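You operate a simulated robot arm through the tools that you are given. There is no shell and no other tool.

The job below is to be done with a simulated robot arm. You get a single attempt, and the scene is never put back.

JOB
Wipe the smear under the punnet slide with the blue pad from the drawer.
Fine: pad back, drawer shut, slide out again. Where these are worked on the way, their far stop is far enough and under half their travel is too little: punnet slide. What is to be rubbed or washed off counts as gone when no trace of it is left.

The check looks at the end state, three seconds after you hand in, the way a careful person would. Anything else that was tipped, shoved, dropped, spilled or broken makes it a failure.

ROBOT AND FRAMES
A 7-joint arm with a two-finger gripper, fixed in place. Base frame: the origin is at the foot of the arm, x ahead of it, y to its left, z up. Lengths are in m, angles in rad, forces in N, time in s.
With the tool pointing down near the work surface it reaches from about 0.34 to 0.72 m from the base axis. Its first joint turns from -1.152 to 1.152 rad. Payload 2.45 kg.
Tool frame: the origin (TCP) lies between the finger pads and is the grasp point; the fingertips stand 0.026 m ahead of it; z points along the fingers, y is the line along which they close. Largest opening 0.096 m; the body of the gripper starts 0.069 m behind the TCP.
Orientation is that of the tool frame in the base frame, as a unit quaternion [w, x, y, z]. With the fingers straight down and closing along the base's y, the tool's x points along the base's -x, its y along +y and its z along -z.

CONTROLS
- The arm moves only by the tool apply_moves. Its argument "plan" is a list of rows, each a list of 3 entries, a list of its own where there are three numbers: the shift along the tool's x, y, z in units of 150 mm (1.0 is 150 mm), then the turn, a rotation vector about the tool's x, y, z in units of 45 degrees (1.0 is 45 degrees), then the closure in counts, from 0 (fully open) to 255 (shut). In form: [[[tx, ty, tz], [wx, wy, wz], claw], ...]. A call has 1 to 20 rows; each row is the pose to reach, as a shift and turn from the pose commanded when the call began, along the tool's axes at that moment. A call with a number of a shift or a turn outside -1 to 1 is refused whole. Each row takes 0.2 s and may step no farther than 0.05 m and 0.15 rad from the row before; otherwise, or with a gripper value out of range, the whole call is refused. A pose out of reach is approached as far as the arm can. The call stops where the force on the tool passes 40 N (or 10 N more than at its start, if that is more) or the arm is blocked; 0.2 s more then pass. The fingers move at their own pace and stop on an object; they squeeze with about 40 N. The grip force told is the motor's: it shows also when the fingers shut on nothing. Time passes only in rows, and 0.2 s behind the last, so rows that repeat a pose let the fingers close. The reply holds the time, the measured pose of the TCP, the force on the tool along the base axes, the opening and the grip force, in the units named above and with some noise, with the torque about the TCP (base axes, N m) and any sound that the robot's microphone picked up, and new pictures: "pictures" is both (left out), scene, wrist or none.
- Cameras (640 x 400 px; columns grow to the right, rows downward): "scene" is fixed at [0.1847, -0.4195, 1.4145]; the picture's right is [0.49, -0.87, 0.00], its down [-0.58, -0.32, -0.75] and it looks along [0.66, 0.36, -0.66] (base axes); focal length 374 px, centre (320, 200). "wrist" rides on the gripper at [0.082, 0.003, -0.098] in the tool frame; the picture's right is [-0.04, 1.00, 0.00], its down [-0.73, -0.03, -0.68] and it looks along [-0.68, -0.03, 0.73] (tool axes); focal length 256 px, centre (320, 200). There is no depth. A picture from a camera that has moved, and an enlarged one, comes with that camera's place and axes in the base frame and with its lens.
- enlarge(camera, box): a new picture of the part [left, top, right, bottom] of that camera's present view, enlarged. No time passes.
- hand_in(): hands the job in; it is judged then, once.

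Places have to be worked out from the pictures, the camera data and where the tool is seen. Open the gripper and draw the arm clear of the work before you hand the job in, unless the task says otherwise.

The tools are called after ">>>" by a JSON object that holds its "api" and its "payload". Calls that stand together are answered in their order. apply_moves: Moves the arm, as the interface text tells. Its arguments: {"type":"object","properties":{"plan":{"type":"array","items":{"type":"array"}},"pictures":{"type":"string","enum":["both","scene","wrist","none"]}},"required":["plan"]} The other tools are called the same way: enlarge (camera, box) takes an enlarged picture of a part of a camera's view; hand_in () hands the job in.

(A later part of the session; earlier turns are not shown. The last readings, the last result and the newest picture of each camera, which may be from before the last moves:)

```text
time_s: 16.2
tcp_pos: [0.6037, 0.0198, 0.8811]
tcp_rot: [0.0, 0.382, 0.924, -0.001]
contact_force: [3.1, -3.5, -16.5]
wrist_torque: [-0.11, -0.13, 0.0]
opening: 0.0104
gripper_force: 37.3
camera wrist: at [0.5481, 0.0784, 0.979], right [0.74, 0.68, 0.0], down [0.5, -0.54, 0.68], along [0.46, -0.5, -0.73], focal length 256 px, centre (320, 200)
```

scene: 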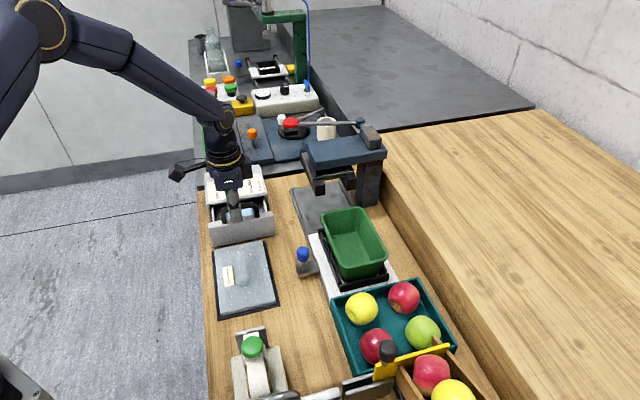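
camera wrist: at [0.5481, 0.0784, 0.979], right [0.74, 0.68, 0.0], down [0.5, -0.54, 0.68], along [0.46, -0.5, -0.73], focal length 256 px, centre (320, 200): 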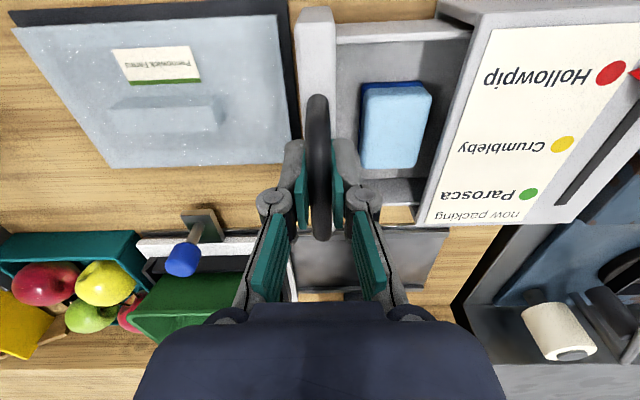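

The drawer opened 6 cm and the blue pad lies fully exposed in it; the front panel is now close to the labelled plate, so I check the clearance in close-up before doing more.

>>> {"api": "enlarge", "payload": {"camera": "wrist", "box": [270, 0, 490, 230]}}

>>> {"api": "enlarge", "payload": {"camera": "scene", "box": [195, 180, 295, 260]}}

```text
1.74 times, centred on (380, 115) of wrist
camera zoom: at [0.5481, 0.0784, 0.979], right [0.74, 0.68, 0.0], down [0.5, -0.54, 0.68], along [0.46, -0.5, -0.73], focal length 445 px, centre (216, 348)
```

zoom: 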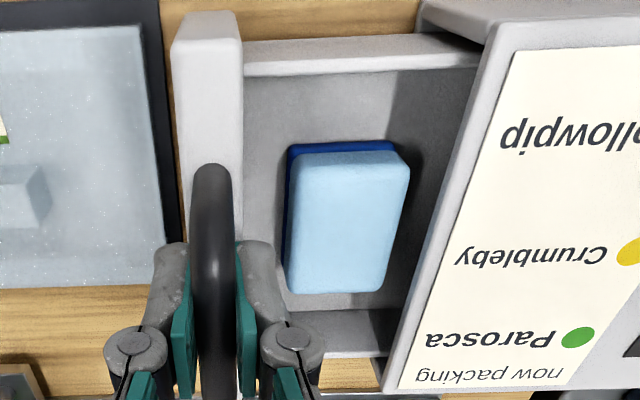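

```text
5.00 times, centred on (245, 220) of scene
camera zoom: at [0.185, -0.4195, 1.4144], right [0.49, -0.87, 0.0], down [-0.58, -0.32, -0.75], along [0.66, 0.36, -0.66], focal length 1872 px, centre (695, 100)
```

zoom: 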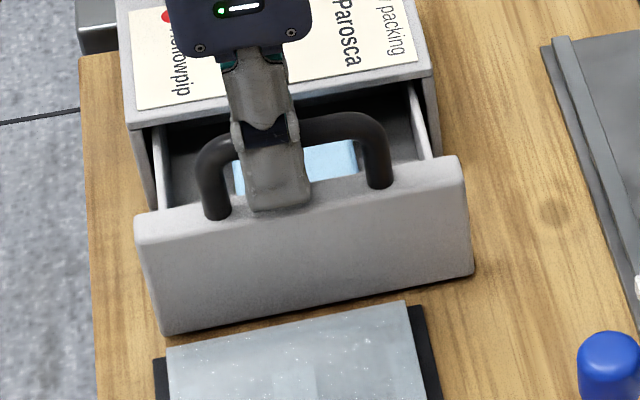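

The pad's far edge sits right below the housing edge, but its ends (along b2) have about 2.5 cm free each side, so I can grip it lengthwise later. I release the handle, rise, and look down again.

>>> {"api": "apply_moves", "payload": {"plan": [[[0, 0, 0], [0, 0, 0], 110], [[0, 0, 0], [0, 0, 0], 110], [[0, 0, 0], [0, 0, 0], 110], [[0, 0, 0], [0, 0, 0], 110], [[0, 0, -0.3], [0, 0, 0], 110], [[0, 0, -0.6], [0, 0, 0], 110], [[0, 0, -0.9], [0, 0, 0], 110], [[0, 0, -0.95], [0, 0, 0], 110]], "pictures": "both"}}

>>> {"api": "enlarge", "payload": {"camera": "wrist", "box": [260, 0, 440, 160]}}

>>> {"api": "enlarge", "payload": {"camera": "scene", "box": [195, 180, 295, 260]}}

```text
time_s: 18.0
tcp_pos: [0.6042, 0.0189, 1.0256]
tcp_rot: [-0.001, 0.383, 0.924, 0.0]
contact_force: [-0.2, 0.5, -0.3]
wrist_torque: [-0.02, 0.0, 0.01]
opening: 0.0551
gripper_force: 0.0
camera wrist: at [0.549, 0.0774, 1.1242], right [0.74, 0.68, 0.0], down [0.5, -0.54, 0.68], along [0.46, -0.5, -0.73], focal length 256 px, centre (320, 200)
```

scene: 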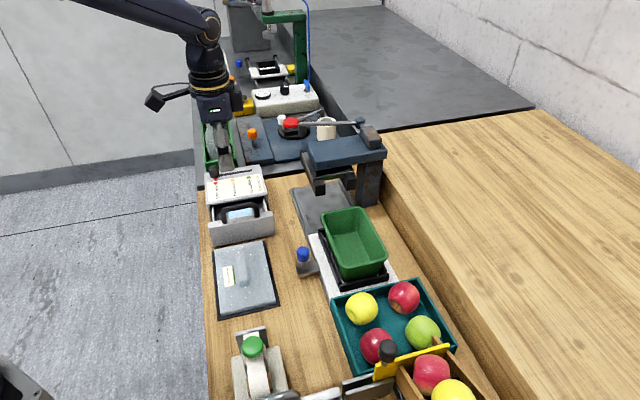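
wrist: 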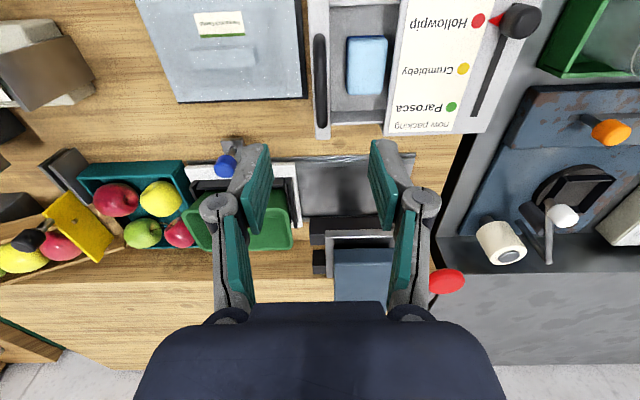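

```text
2.50 times, centred on (350, 80) of wrist
camera zoom: at [0.549, 0.0774, 1.1242], right [0.74, 0.68, 0.0], down [0.5, -0.54, 0.68], along [0.46, -0.5, -0.73], focal length 640 px, centre (245, 500)
```

zoom: 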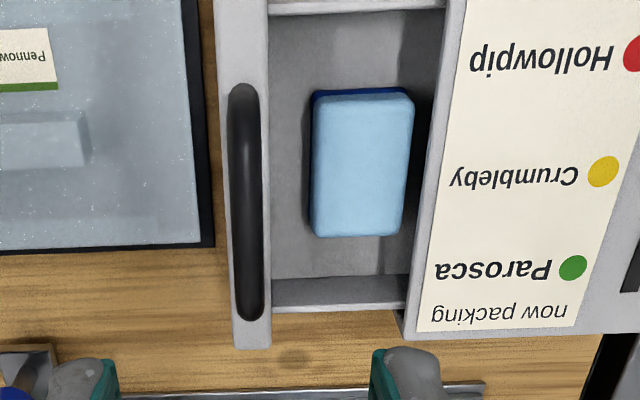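

```text
5.00 times, centred on (245, 220) of scene
camera zoom: at [0.1847, -0.4195, 1.4145], right [0.49, -0.87, 0.0], down [-0.58, -0.32, -0.75], along [0.66, 0.36, -0.66], focal length 1872 px, centre (695, 100)
```

zoom: 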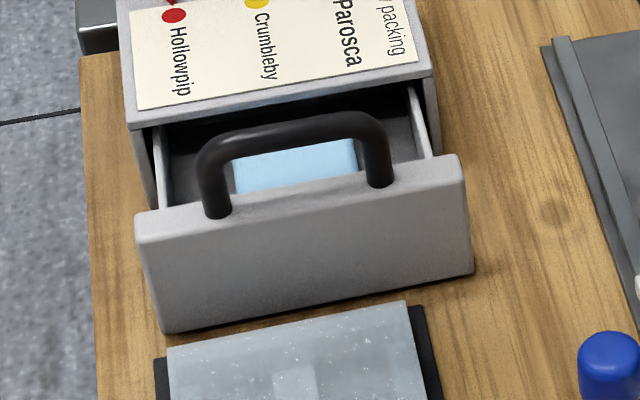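

Pad measured: b1 0.470–0.510, b2 0.392–0.450; the drawer front clears the labelled plate by about 1 cm. Now, with the gripper free, I go above the slide's blue knob (about (0.593, -0.155)) at safe height.

>>> {"api": "apply_moves", "payload": {"plan": [[[-0.192, -0.218, 0], [0, 0, 0], 60], [[-0.384, -0.436, 0], [0, 0, 0], 40], [[-0.576, -0.654, 0], [0, 0, 0], 40], [[-0.768, -0.872, 0], [0, 0, 0], 40], [[-0.768, -0.872, 0], [0, 0, 0], 40]], "pictures": "both"}}

>>> {"api": "enlarge", "payload": {"camera": "wrist", "box": [220, 40, 460, 200]}}

```text
time_s: 19.2
tcp_pos: [0.5939, -0.1545, 1.0251]
tcp_rot: [0.0, 0.382, 0.924, 0.0]
contact_force: [-0.5, -0.2, 0.5]
wrist_torque: [0.0, 0.01, 0.02]
opening: 0.0811
gripper_force: 0.0
camera wrist: at [0.5394, -0.0966, 1.1225], right [0.74, 0.68, 0.0], down [0.5, -0.54, 0.68], along [0.46, -0.5, -0.73], focal length 256 px, centre (320, 200)
```

scene: 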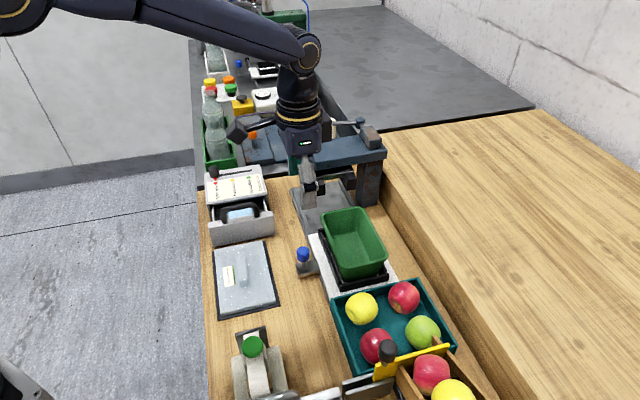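
wrist: 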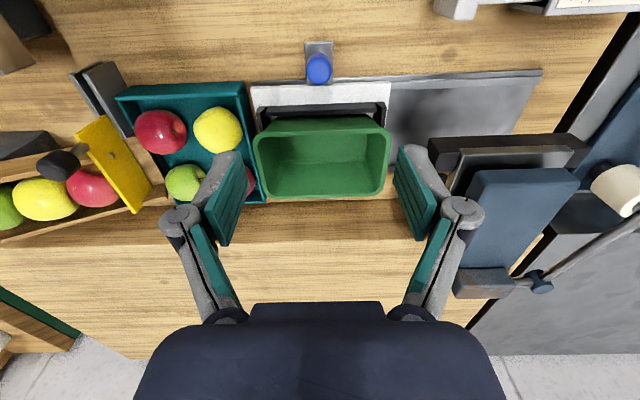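

```text
2.50 times, centred on (340, 120) of wrist
camera zoom: at [0.5394, -0.0966, 1.1225], right [0.74, 0.68, 0.0], down [0.5, -0.54, 0.68], along [0.46, -0.5, -0.73], focal length 640 px, centre (270, 400)
```

zoom: 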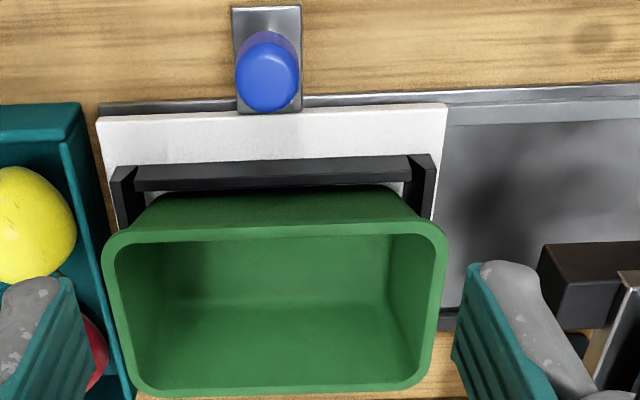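

The tool is right above the knob (knob at b1≈0.309, b2≈0.528, tool within 2 mm). I lower to just above it and check.

>>> {"api": "apply_moves", "payload": {"plan": [[[0, 0, 0.25], [0, 0, 0], 40], [[0, 0, 0.5], [0, 0, 0], 40], [[0, 0, 0.75], [0, 0, 0], 40], [[0, 0, 0.9], [0, 0, 0], 40], [[0, 0, 0.9], [0, 0, 0], 40]], "pictures": "both"}}

>>> {"api": "enlarge", "payload": {"camera": "scene", "box": [260, 180, 400, 280]}}

```text
time_s: 20.4
tcp_pos: [0.5946, -0.1522, 0.8897]
tcp_rot: [0.0, 0.382, 0.924, 0.0]
contact_force: [0.5, -0.3, -0.1]
wrist_torque: [0.01, 0.02, -0.04]
opening: 0.0809
gripper_force: 0.0
camera wrist: at [0.5389, -0.0936, 0.9867], right [0.74, 0.68, 0.0], down [0.5, -0.54, 0.68], along [0.46, -0.5, -0.73], focal length 256 px, centre (320, 200)
```

scene: 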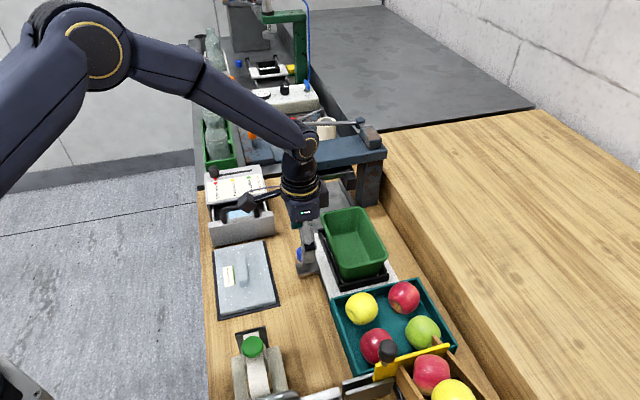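
wrist: 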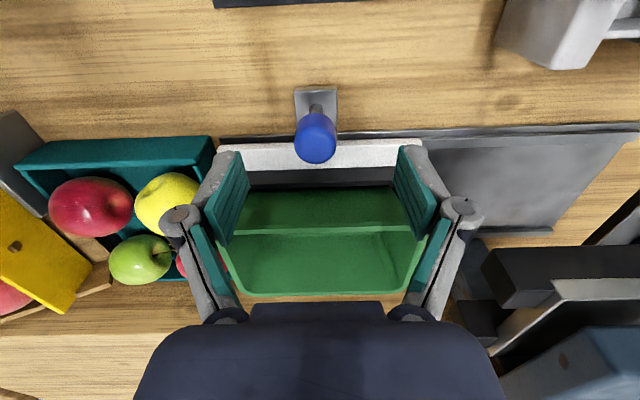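

```text
4.00 times, centred on (330, 230) of scene
camera zoom: at [0.1847, -0.4195, 1.4145], right [0.49, -0.87, 0.0], down [-0.58, -0.32, -0.75], along [0.66, 0.36, -0.66], focal length 1498 px, centre (280, 80)
```

zoom: 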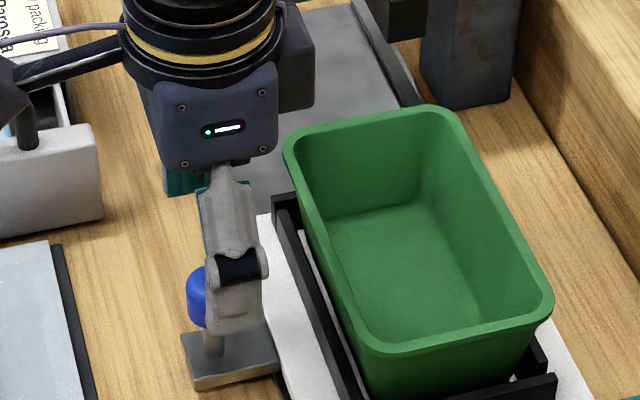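

Aligned to within a few mm. I lower to z≈0.842 and close on the knob.

>>> {"api": "apply_moves", "payload": {"plan": [[[0.01, -0.01, 0.15], [0, 0, 0], 40], [[0.015, -0.015, 0.3], [0, 0, 0], 40], [[0.015, -0.015, 0.315], [0, 0, 0], 40], [[0.015, -0.015, 0.315], [0, 0, 0], 255], [[0.015, -0.015, 0.315], [0, 0, 0], 255], [[0.015, -0.015, 0.315], [0, 0, 0], 255], [[0.015, -0.015, 0.315], [0, 0, 0], 255], [[0.015, -0.015, 0.315], [0, 0, 0], 255]], "pictures": "both"}}

>>> {"api": "enlarge", "payload": {"camera": "scene", "box": [260, 180, 400, 280]}}

```text
time_s: 22.2
tcp_pos: [0.5923, -0.1534, 0.8412]
tcp_rot: [-0.001, 0.383, 0.924, 0.0]
contact_force: [-0.4, -0.6, -0.4]
wrist_torque: [0.01, 0.03, 0.0]
opening: 0.0245
gripper_force: 45.2
camera wrist: at [0.5364, -0.0943, 0.9394], right [0.74, 0.68, 0.0], down [0.5, -0.54, 0.68], along [0.46, -0.5, -0.73], focal length 256 px, centre (320, 200)
```

scene: 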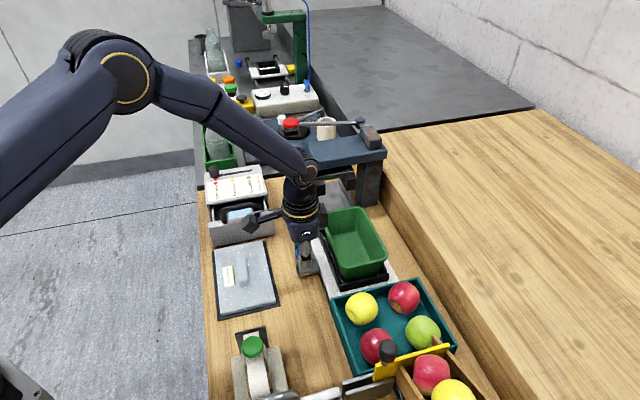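
wrist: 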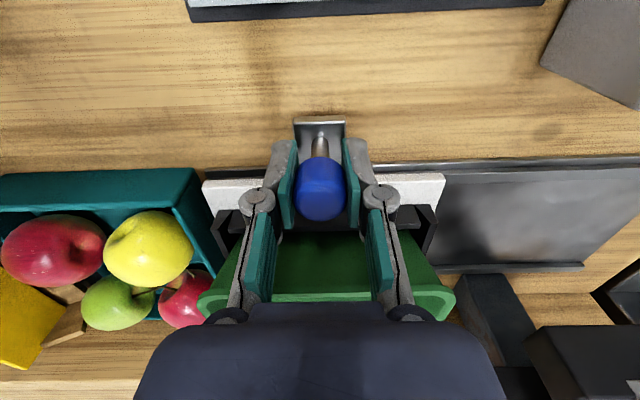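

```text
4.00 times, centred on (330, 230) of scene
camera zoom: at [0.1847, -0.4195, 1.4145], right [0.49, -0.87, 0.0], down [-0.58, -0.32, -0.75], along [0.66, 0.36, -0.66], focal length 1498 px, centre (280, 80)
```

zoom: 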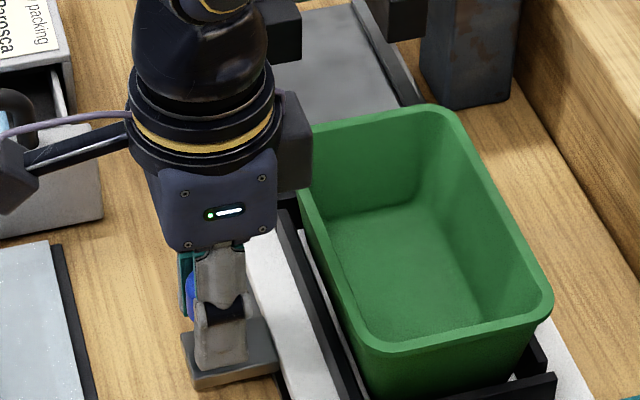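

Knob gripped (24.5 mm). I push the slide along the rail toward +b1 by 10 cm in small steps, then check forces and clearance to the sealer.

>>> {"api": "apply_moves", "payload": {"plan": [[[0, 0.1, 0], [0, 0, 0], 255], [[0, 0.2, 0], [0, 0, 0], 255], [[0, 0.3, 0], [0, 0, 0], 255], [[0, 0.4, 0], [0, 0, 0], 255], [[0, 0.5, 0], [0, 0, 0], 255], [[0, 0.6, 0], [0, 0, 0], 255], [[0, 0.6, 0], [0, 0, 0], 255]], "pictures": "both"}}

>>> {"api": "enlarge", "payload": {"camera": "scene", "box": [260, 120, 420, 280]}}

```text
time_s: 23.8
tcp_pos: [0.6544, -0.0907, 0.8428]
tcp_rot: [0.0, 0.383, 0.924, 0.0]
contact_force: [1.8, -3.6, 0.0]
wrist_torque: [-0.39, -0.36, -0.02]
opening: 0.0245
gripper_force: 45.0
camera wrist: at [0.5989, -0.0317, 0.9392], right [0.73, 0.68, 0.0], down [0.5, -0.54, 0.68], along [0.46, -0.5, -0.73], focal length 256 px, centre (320, 200)
```

scene: 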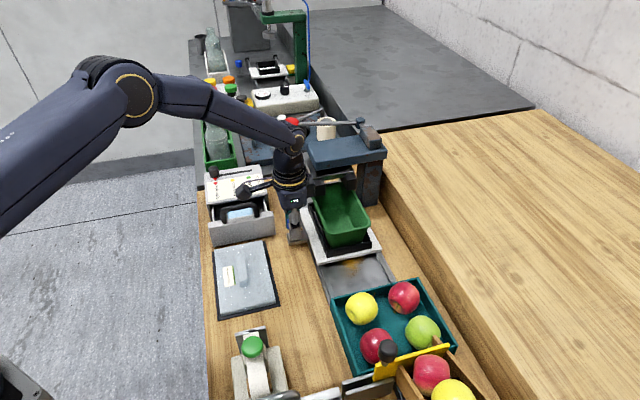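
wrist: 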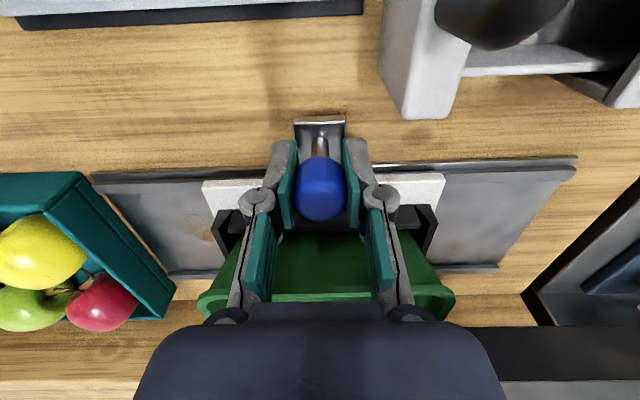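

```text
2.50 times, centred on (340, 200) of scene
camera zoom: at [0.1847, -0.4195, 1.4145], right [0.49, -0.87, 0.0], down [-0.58, -0.32, -0.75], along [0.66, 0.36, -0.66], focal length 936 px, centre (270, 200)
```

zoom: 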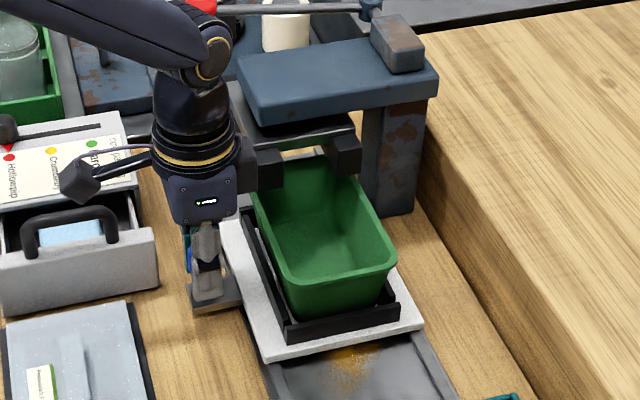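

The slide runs freely and a brown smear begins to show on the grey plate. The wrist camera stays ~3 cm above the drawer handle, so I continue toward the far stop in smaller steps.

>>> {"api": "apply_moves", "payload": {"plan": [[[0, 0.1, 0], [0, 0, 0], 255], [[0, 0.2, 0], [0, 0, 0], 255], [[0, 0.3, 0], [0, 0, 0], 255], [[0, 0.4, 0], [0, 0, 0], 255], [[0, 0.4, 0], [0, 0, 0], 255]], "pictures": "both"}}

>>> {"api": "enlarge", "payload": {"camera": "scene", "box": [260, 120, 420, 280]}}

```text
time_s: 25.0
tcp_pos: [0.698, -0.0477, 0.8422]
tcp_rot: [0.001, 0.382, 0.924, 0.0]
contact_force: [8.4, -8.5, 0.8]
wrist_torque: [-0.04, -0.02, -0.05]
opening: 0.0243
gripper_force: 45.2
camera wrist: at [0.6415, 0.0111, 0.9392], right [0.74, 0.68, 0.0], down [0.5, -0.54, 0.68], along [0.46, -0.5, -0.73], focal length 256 px, centre (320, 200)
```

scene: 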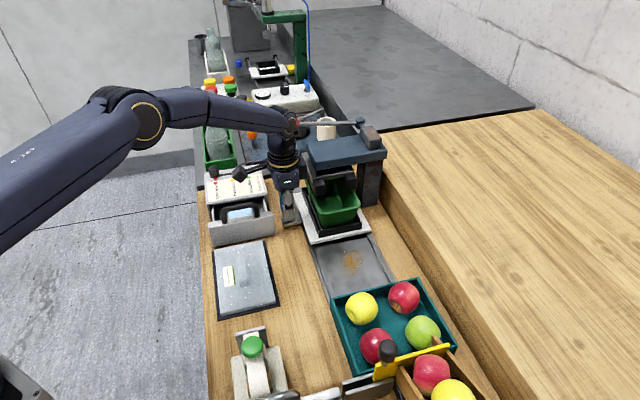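
wrist: 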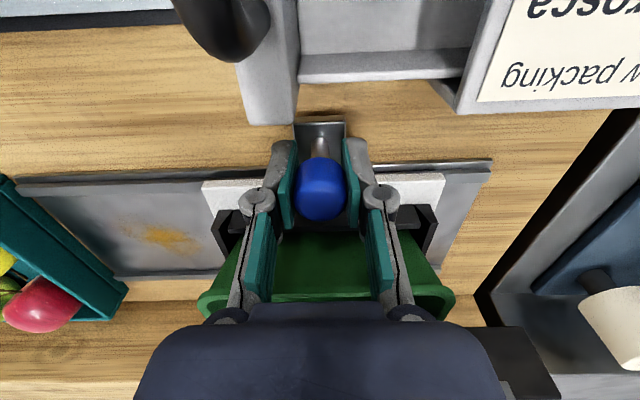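

```text
2.50 times, centred on (340, 200) of scene
camera zoom: at [0.1849, -0.4197, 1.4144], right [0.49, -0.87, 0.0], down [-0.58, -0.32, -0.75], along [0.66, 0.36, -0.66], focal length 936 px, centre (270, 200)
```

zoom: 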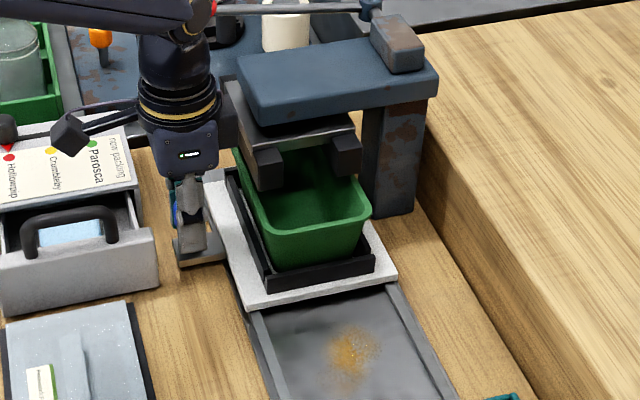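

The lateral force shows the rail leans slightly to +b2, so I add a tiny shift that way and creep on toward the far stop, watching the force.

>>> {"api": "apply_moves", "payload": {"plan": [[[-0.012, 0.05, 0], [0, 0, 0], 255], [[-0.014, 0.1, 0], [0, 0, 0], 255], [[-0.015, 0.15, 0], [0, 0, 0], 255], [[-0.015, 0.15, 0], [0, 0, 0], 255]], "pictures": "both"}}

>>> {"api": "enlarge", "payload": {"camera": "scene", "box": [260, 80, 420, 240]}}

```text
time_s: 26.0
tcp_pos: [0.7138, -0.0323, 0.8416]
tcp_rot: [-0.001, 0.382, 0.924, 0.0]
contact_force: [-3.8, 3.8, 0.6]
wrist_torque: [0.08, 0.14, 0.03]
opening: 0.0242
gripper_force: 44.9
camera wrist: at [0.6578, 0.0266, 0.9396], right [0.73, 0.68, 0.0], down [0.5, -0.54, 0.68], along [0.46, -0.5, -0.74], focal length 256 px, centre (320, 200)
```

scene: 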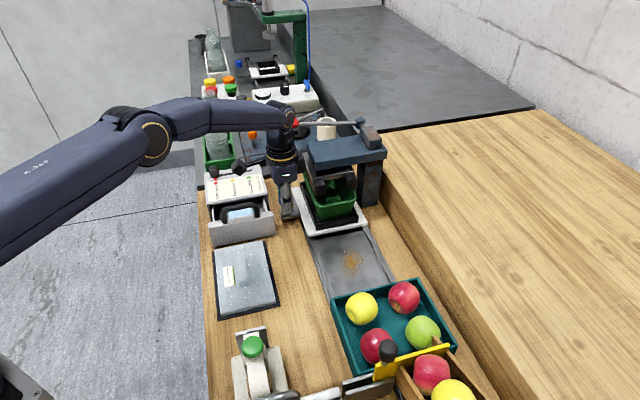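
wrist: 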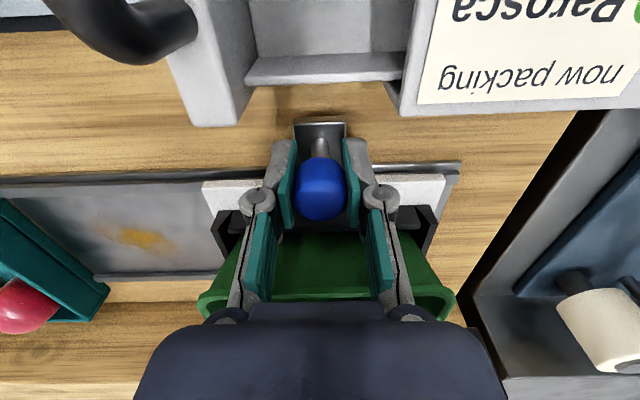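

```text
2.50 times, centred on (340, 160) of scene
camera zoom: at [0.1846, -0.4193, 1.4145], right [0.49, -0.87, 0.0], down [-0.58, -0.32, -0.75], along [0.66, 0.36, -0.66], focal length 936 px, centre (270, 300)
```

zoom: 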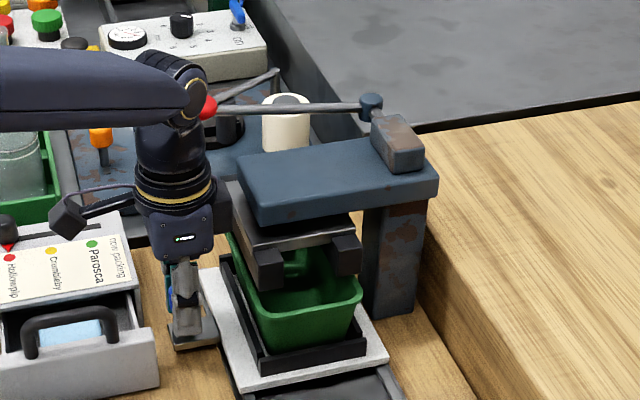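

Only about 1 cm seems left and the clearances still hold. I creep the last bit with small steps to find the stop.

>>> {"api": "apply_moves", "payload": {"plan": [[[0, 0.03, 0], [0, 0, 0], 255], [[0, 0.06, 0], [0, 0, 0], 255], [[0, 0.09, 0], [0, 0, 0], 255], [[0, 0.12, 0], [0, 0, 0], 255]], "pictures": "both"}}

```text
time_s: 26.9
tcp_pos: [0.7193, -0.0264, 0.8406]
tcp_rot: [-0.008, 0.384, 0.923, -0.005]
contact_force: [-12.2, 0.0, 9.3]
wrist_torque: [-0.03, 0.34, 0.03]
opening: 0.0243
gripper_force: 45.2
stopped in row 4: the force on the tool passed its limit at 45 N (the readings are from after the stop); the commanded pose is now the measured one
camera wrist: at [0.6654, 0.0332, 0.9397], right [0.74, 0.68, -0.02], down [0.51, -0.54, 0.67], along [0.45, -0.5, -0.74], focal length 256 px, centre (320, 200)
```

scene: 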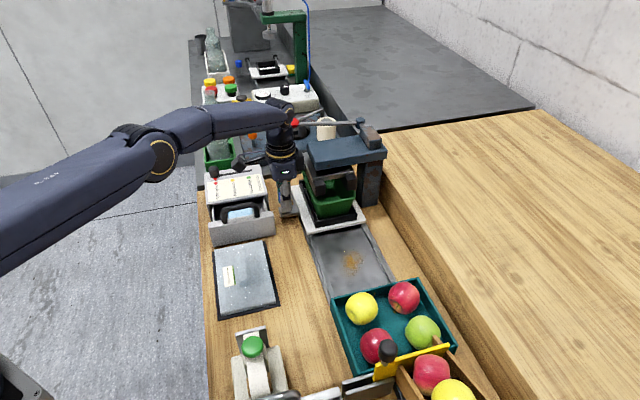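
wrist: 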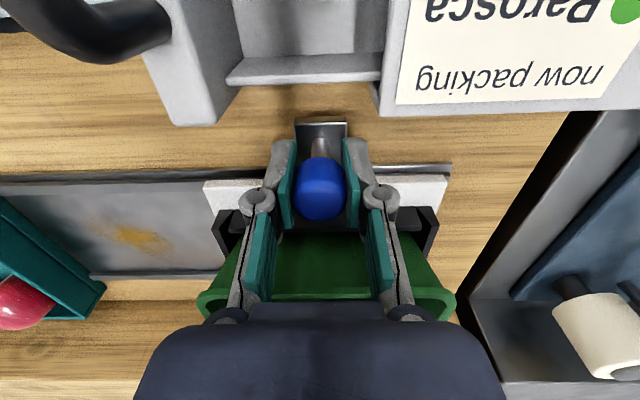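

The slide is at its far stop (knob at b1≈0.490, 18 cm travelled) and the smear is fully exposed. I open the fingers, draw back slightly toward the robot, and rise obliquely so the gripper stays clear of the red lever, also taking out the slight tilt.

>>> {"api": "apply_moves", "payload": {"plan": [[[0, 0, 0], [0, 0, 0], 150], [[0, 0, 0], [0, 0, 0], 150], [[0, 0, 0], [0, 0, 0], 150], [[0.05, 0, 0], [-0.01, -0.007, 0], 150], [[0.1, 0, -0.05], [-0.02, -0.014, -0.004], 150], [[0.1, 0, -0.2], [-0.02, -0.014, -0.004], 150], [[0.1, -0.05, -0.35], [-0.02, -0.014, -0.004], 150], [[0.1, -0.3, -0.5], [-0.02, -0.014, -0.004], 150], [[0.1, -0.6, -0.7], [-0.02, -0.014, -0.004], 150], [[0.1, -0.8, -0.9], [-0.02, -0.014, -0.004], 150], [[0.1, -0.8, -0.9], [-0.02, -0.014, -0.004], 150]], "pictures": "both"}}

```text
refused: row 9 steps farther than a row can; nothing moved
```

One row stepped too far; I resend it with smaller steps.

>>> {"api": "apply_moves", "payload": {"plan": [[[0, 0, 0], [0, 0, 0], 150], [[0, 0, 0], [0, 0, 0], 150], [[0, 0, 0], [0, 0, 0], 150], [[0.05, 0, 0], [-0.01, -0.007, 0], 150], [[0.1, 0, -0.05], [-0.02, -0.014, -0.004], 150], [[0.1, 0, -0.2], [-0.02, -0.014, -0.004], 150], [[0.1, -0.05, -0.35], [-0.02, -0.014, -0.004], 150], [[0.1, -0.25, -0.5], [-0.02, -0.014, -0.004], 150], [[0.1, -0.45, -0.65], [-0.02, -0.014, -0.004], 150], [[0.1, -0.65, -0.8], [-0.02, -0.014, -0.004], 150], [[0.1, -0.8, -0.9], [-0.02, -0.014, -0.004], 150], [[0.1, -0.8, -0.9], [-0.02, -0.014, -0.004], 150]], "pictures": "both"}}

>>> {"api": "enlarge", "payload": {"camera": "scene", "box": [280, 170, 430, 320]}}

```text
time_s: 29.5
tcp_pos: [0.6266, -0.0992, 0.9781]
tcp_rot: [0.001, 0.382, 0.924, 0.0]
contact_force: [-0.4, 0.3, 1.6]
wrist_torque: [0.0, -0.02, 0.01]
opening: 0.0397
gripper_force: 0.0
camera wrist: at [0.5705, -0.0397, 1.0756], right [0.73, 0.68, 0.0], down [0.5, -0.54, 0.68], along [0.46, -0.5, -0.73], focal length 256 px, centre (320, 200)
```

scene: 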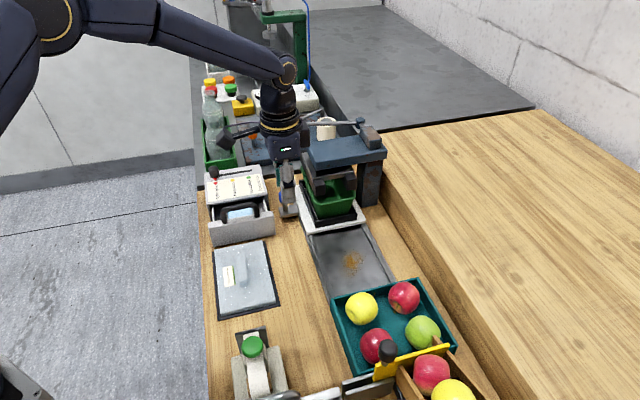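
wrist: 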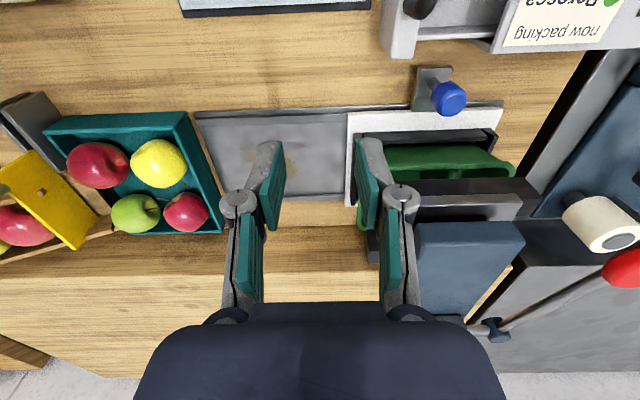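

```text
2.67 times, centred on (355, 245) of scene
camera zoom: at [0.1846, -0.4195, 1.4145], right [0.49, -0.87, 0.0], down [-0.58, -0.32, -0.75], along [0.66, 0.36, -0.66], focal length 999 px, centre (227, 80)
```

zoom: 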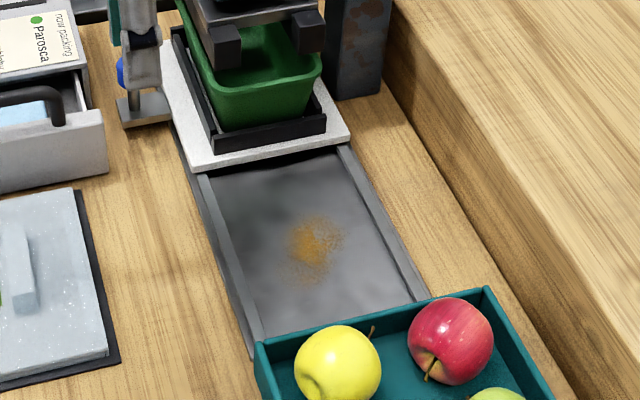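

The smear (brown dust) lies in the middle of the grey plate, about b1≈0.312, b2≈0.635 — roughly 0.71 m from the base. I move over it and open the fingers to measure its extent.

>>> {"api": "apply_moves", "payload": {"plan": [[[0, -0.2, -0.1], [0, 0, 0], 60], [[0, -0.42, -0.2], [0, 0, 0], 0], [[0, -0.42, -0.2], [0, 0, 0], 0], [[0, -0.42, -0.2], [0, 0, 0], 0], [[0, -0.42, -0.2], [0, 0, 0], 0]], "pictures": "wrist"}}

>>> {"api": "enlarge", "payload": {"camera": "wrist", "box": [240, 110, 400, 210]}}

>>> {"api": "enlarge", "payload": {"camera": "scene", "box": [325, 235, 385, 290]}}

```text
time_s: 30.7
tcp_pos: [0.5834, -0.1435, 1.0069]
tcp_rot: [0.002, 0.382, 0.924, 0.001]
contact_force: [0.9, -0.2, -0.2]
wrist_torque: [0.03, 0.0, 0.01]
opening: 0.0962
gripper_force: 0.0
camera wrist: at [0.5272, -0.0852, 1.1039], right [0.73, 0.68, 0.0], down [0.5, -0.54, 0.68], along [0.46, -0.5, -0.73], focal length 256 px, centre (320, 200)
```

wrist: 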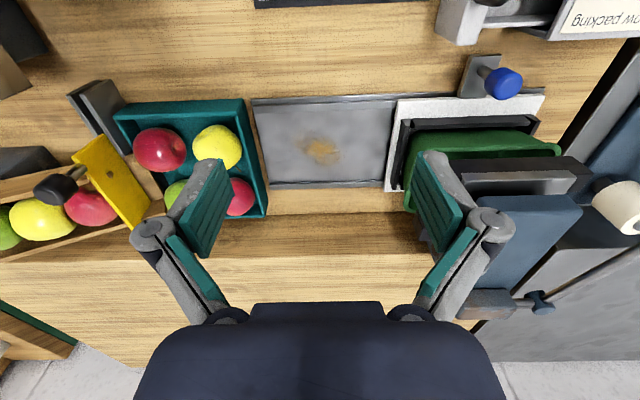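

```text
4.00 times, centred on (320, 160) of wrist
camera zoom: at [0.5272, -0.0852, 1.1039], right [0.73, 0.68, 0.0], down [0.5, -0.54, 0.68], along [0.46, -0.5, -0.73], focal length 1024 px, centre (320, 360)
```

zoom: 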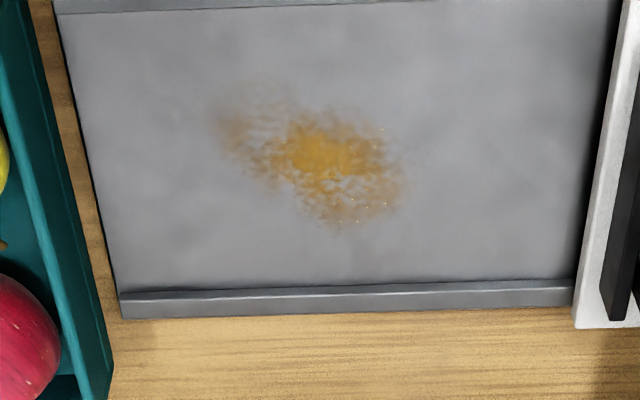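

```text
7.27 times, centred on (355, 262) of scene
camera zoom: at [0.1847, -0.4195, 1.4145], right [0.49, -0.87, 0.0], down [-0.58, -0.32, -0.75], along [0.66, 0.36, -0.66], focal length 2724 px, centre (66, -254)
```

zoom: 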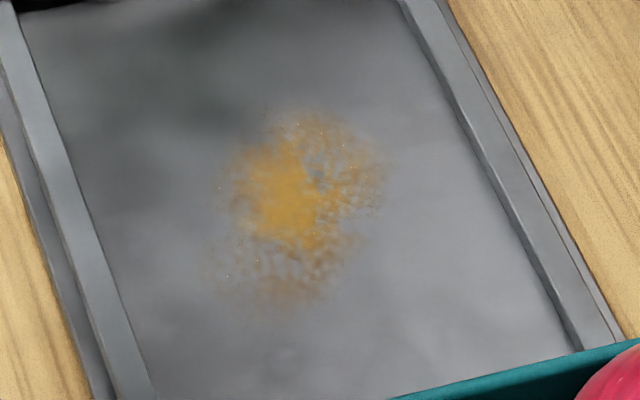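

The smear spans about b1 0.265–0.340, b2 0.600–0.675; it can be covered with the pad held by its ends, tool turned back this way. Now I go above the drawer with the tool turned so the fingers close along b2, over the pad's ends.

>>> {"api": "apply_moves", "payload": {"plan": [[[0.08, 0.1, 0], [0, 0, -0.125], 42], [[0.16, 0.2, 0], [0, 0, -0.25], 42], [[0.24, 0.3, 0], [0, 0, -0.375], 42], [[0.32, 0.4, 0], [0, 0, -0.5], 42], [[0.4, 0.5, 0], [0, 0, -0.625], 42], [[0.48, 0.6, 0], [0, 0, -0.75], 42], [[0.55, 0.7, 0], [0, 0, -0.875], 42], [[0.62, 0.8, 0], [0, 0, -1.0], 42], [[0.62, 0.8, 0], [0, 0, -1.0], 42]], "pictures": "none"}}

>>> {"api": "apply_moves", "payload": {"plan": [[[-0.04, 0.04, 0], [0, 0, -0.17], 42], [[-0.08, 0.08, 0], [0, 0, -0.34], 42], [[-0.12, 0.12, 0], [0, 0, -0.5], 42], [[-0.16, 0.16, 0], [0, 0, -0.66], 42], [[-0.2, 0.2, 0], [0, 0, -0.83], 42], [[-0.24, 0.24, 0], [0, 0, -1.0], 42], [[-0.24, 0.24, 0], [0, 0, -1.0], 42]], "pictures": "both"}}

>>> {"api": "enlarge", "payload": {"camera": "wrist", "box": [230, 60, 420, 190]}}

```text
time_s: 32.7
tcp_pos: [0.601, 0.0073, 1.0075]
tcp_rot: [0.002, -0.002, 1.0, -0.001]
contact_force: [0.3, -0.3, 1.0]
wrist_torque: [0.02, -0.01, -0.05]
opening: 0.08
gripper_force: 0.0
```

```text
time_s: 34.3
tcp_pos: [0.637, 0.0426, 1.0084]
tcp_rot: [0.002, -0.384, 0.923, -0.001]
contact_force: [-0.4, 0.0, 0.8]
wrist_torque: [0.06, -0.01, -0.05]
opening: 0.0804
gripper_force: 0.0
camera wrist: at [0.5764, -0.0138, 1.1058], right [-0.68, 0.73, 0.0], down [0.54, 0.5, 0.68], along [0.5, 0.46, -0.73], focal length 256 px, centre (320, 200)
```

scene: 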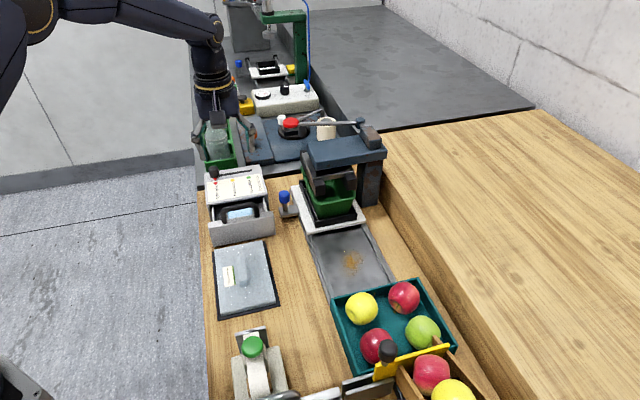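
wrist: 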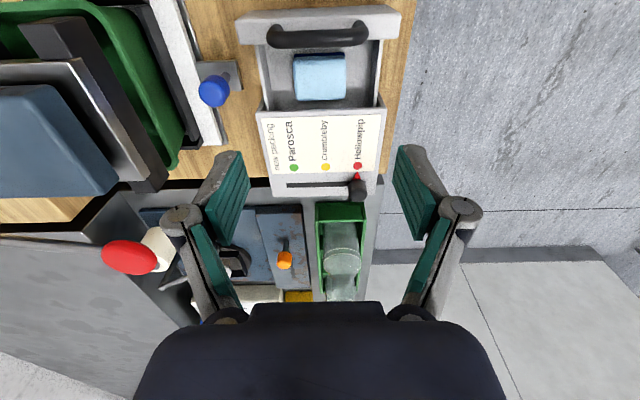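

```text
3.08 times, centred on (325, 125) of wrist
camera zoom: at [0.5764, -0.0138, 1.1058], right [-0.68, 0.73, 0.0], down [0.54, 0.5, 0.68], along [0.5, 0.46, -0.73], focal length 788 px, centre (305, 431)
```

zoom: 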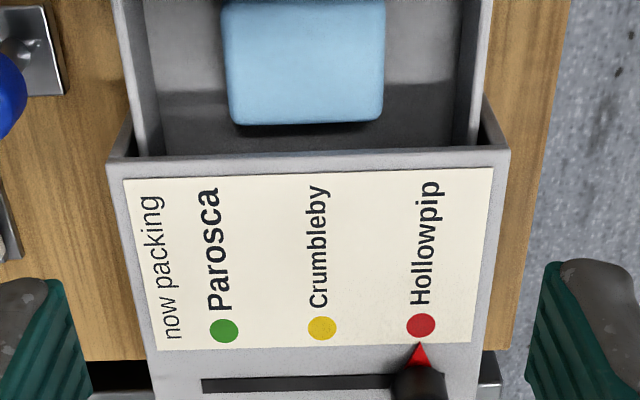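

The pad spans b1≈0.471–0.512, b2≈0.392–0.453 with its top near z≈0.815; the drawer walls leave 5–7 mm outside my fingers at a 73 mm opening. I align and descend partway, then check.

>>> {"api": "apply_moves", "payload": {"plan": [[[-0.02, -0.015, 0.2], [0, 0, 0], 60], [[-0.02, -0.015, 0.45], [0, 0, 0], 60], [[-0.02, -0.015, 0.7], [0, 0, 0], 60], [[-0.02, -0.015, 0.9], [0, 0, 0], 60], [[-0.02, -0.015, 0.9], [0, 0, 0], 60]], "pictures": "both"}}

>>> {"api": "enlarge", "payload": {"camera": "wrist", "box": [200, 60, 440, 240]}}

>>> {"api": "enlarge", "payload": {"camera": "scene", "box": [195, 160, 295, 250]}}

```text
time_s: 35.5
tcp_pos: [0.64, 0.0424, 0.8727]
tcp_rot: [0.001, -0.384, 0.924, -0.001]
contact_force: [-0.7, 0.1, -0.3]
wrist_torque: [0.02, -0.03, -0.01]
opening: 0.0733
gripper_force: 0.1
camera wrist: at [0.5799, -0.0142, 0.9702], right [-0.68, 0.73, 0.0], down [0.54, 0.5, 0.68], along [0.5, 0.46, -0.73], focal length 256 px, centre (320, 200)
```

scene: 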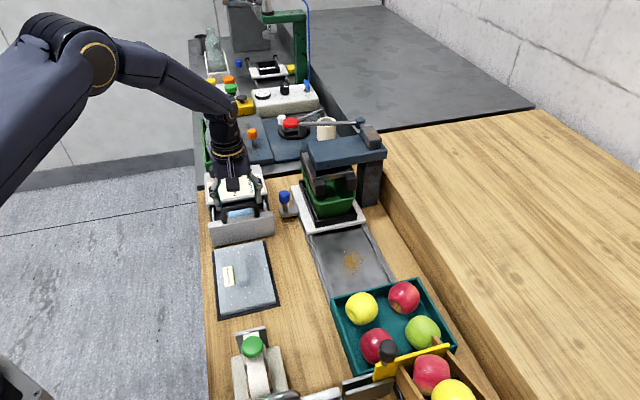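
wrist: 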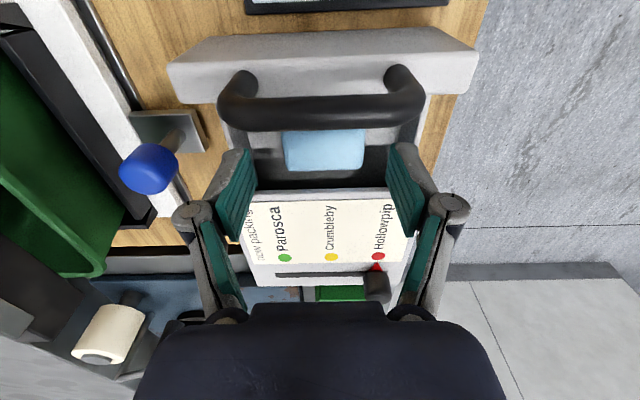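

```text
2.22 times, centred on (320, 150) of wrist
camera zoom: at [0.5799, -0.0142, 0.9702], right [-0.68, 0.73, 0.0], down [0.54, 0.5, 0.68], along [0.5, 0.46, -0.73], focal length 569 px, centre (320, 311)
```

zoom: 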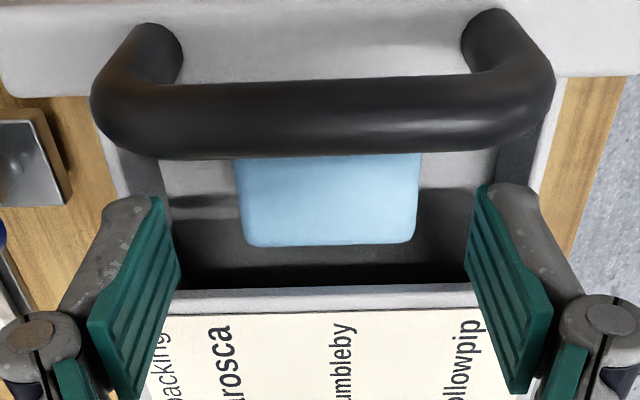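

```text
4.44 times, centred on (245, 205) of scene
camera zoom: at [0.1847, -0.4195, 1.4145], right [0.49, -0.87, 0.0], down [-0.58, -0.32, -0.75], along [0.66, 0.36, -0.66], focal length 1664 px, centre (653, 178)
```

zoom: 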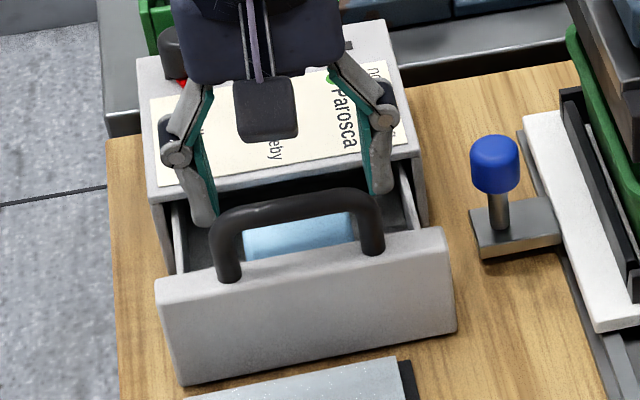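

The fingers are inside the drawer walls with the pad between them. I lower further in small steps to z≈0.825.

>>> {"api": "apply_moves", "payload": {"plan": [[[0, 0, 0.1], [0, 0, 0], 60], [[0, 0, 0.2], [0, 0, 0], 60], [[0, 0, 0.27], [0, 0, 0], 60], [[0, 0, 0.318], [0, 0, 0], 60], [[0, 0, 0.318], [0, 0, 0], 60]], "pictures": "both"}}

>>> {"api": "enlarge", "payload": {"camera": "scene", "box": [205, 180, 285, 240]}}

>>> {"api": "enlarge", "payload": {"camera": "wrist", "box": [200, 60, 440, 240]}}

```text
time_s: 36.7
tcp_pos: [0.6392, 0.0432, 0.8251]
tcp_rot: [0.002, -0.383, 0.924, -0.001]
contact_force: [0.8, -0.2, 0.0]
wrist_torque: [-0.01, 0.01, -0.01]
opening: 0.0735
gripper_force: 0.0
camera wrist: at [0.5805, -0.0133, 0.9221], right [-0.68, 0.73, 0.0], down [0.54, 0.5, 0.68], along [0.5, 0.46, -0.73], focal length 256 px, centre (320, 200)
```

scene: 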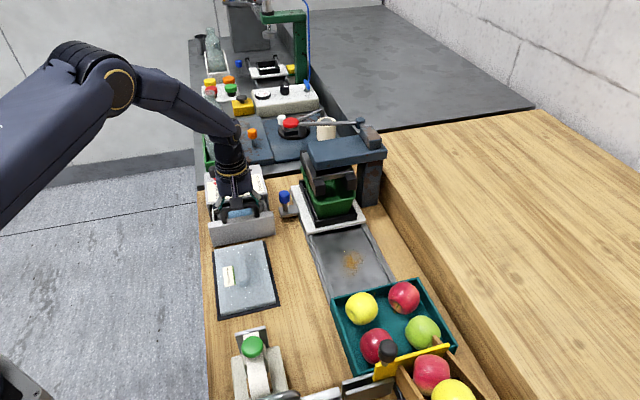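
wrist: 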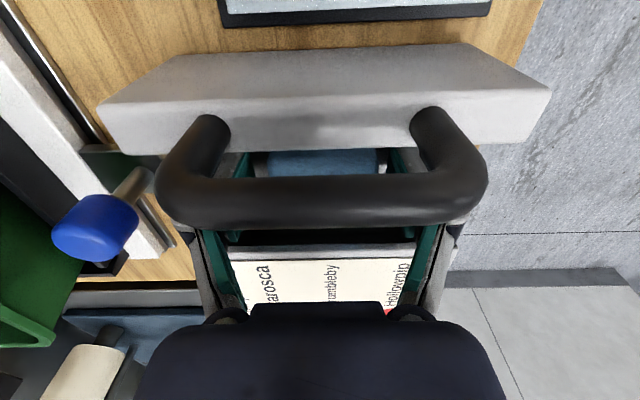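

```text
6.67 times, centred on (245, 210) of scene
camera zoom: at [0.1847, -0.4195, 1.4145], right [0.49, -0.87, 0.0], down [-0.58, -0.32, -0.75], along [0.66, 0.36, -0.66], focal length 2497 px, centre (820, 133)
```

zoom: 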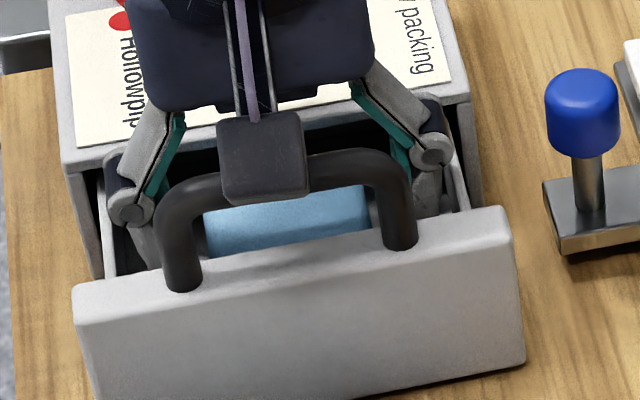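

```text
2.22 times, centred on (320, 150) of wrist
camera zoom: at [0.5805, -0.0133, 0.9221], right [-0.68, 0.73, 0.0], down [0.54, 0.5, 0.68], along [0.5, 0.46, -0.73], focal length 569 px, centre (320, 311)
```

zoom: 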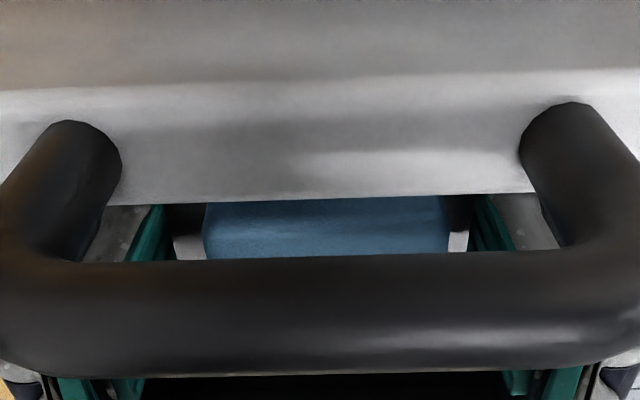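

No contact so far; the fingers flank the pad ends. I go 3 mm lower and close on the pad.

>>> {"api": "apply_moves", "payload": {"plan": [[[0, 0, 0.02], [0, 0, 0], 60], [[0, 0, 0.02], [0, 0, 0], 120], [[0, 0, 0.02], [0, 0, 0], 255], [[0, 0, 0.02], [0, 0, 0], 255], [[0, 0, 0.02], [0, 0, 0], 255], [[0, 0, 0.02], [0, 0, 0], 255]], "pictures": "both"}}

>>> {"api": "enlarge", "payload": {"camera": "scene", "box": [205, 180, 285, 240]}}

```text
time_s: 38.1
tcp_pos: [0.6414, 0.0438, 0.8227]
tcp_rot: [0.002, -0.383, 0.924, -0.001]
contact_force: [-3.7, 4.5, 7.7]
wrist_torque: [0.24, 0.21, 0.01]
opening: 0.0546
gripper_force: 39.8
camera wrist: at [0.58, -0.013, 0.9197], right [-0.68, 0.73, 0.0], down [0.54, 0.5, 0.68], along [0.5, 0.46, -0.73], focal length 256 px, centre (320, 200)
```

scene: 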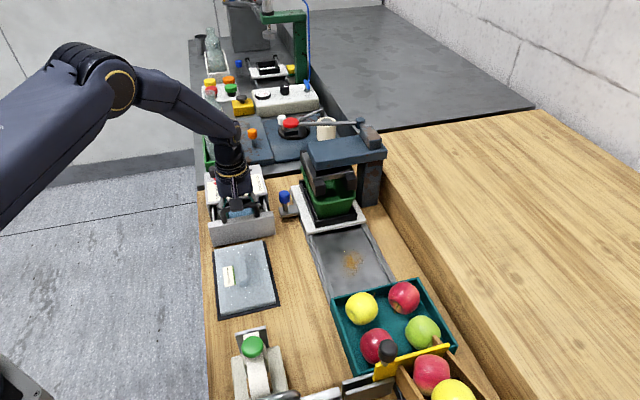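
wrist: 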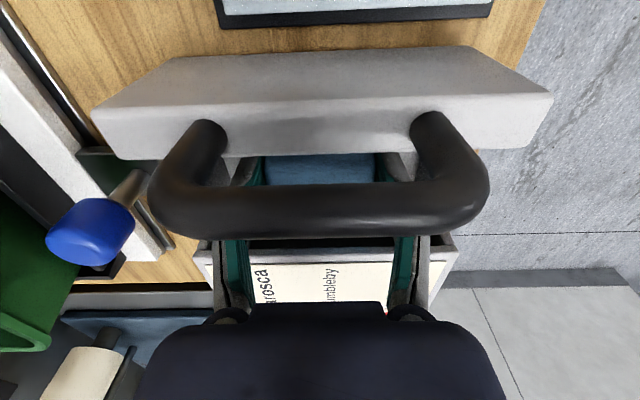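

```text
6.67 times, centred on (245, 210) of scene
camera zoom: at [0.1844, -0.4194, 1.4146], right [0.49, -0.87, 0.0], down [-0.58, -0.32, -0.75], along [0.66, 0.36, -0.66], focal length 2497 px, centre (820, 133)
```

zoom: 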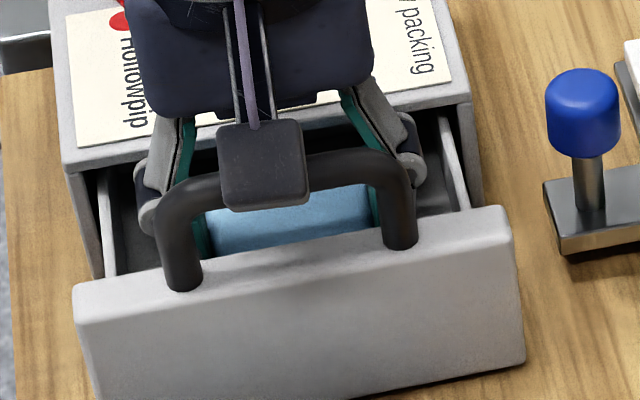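

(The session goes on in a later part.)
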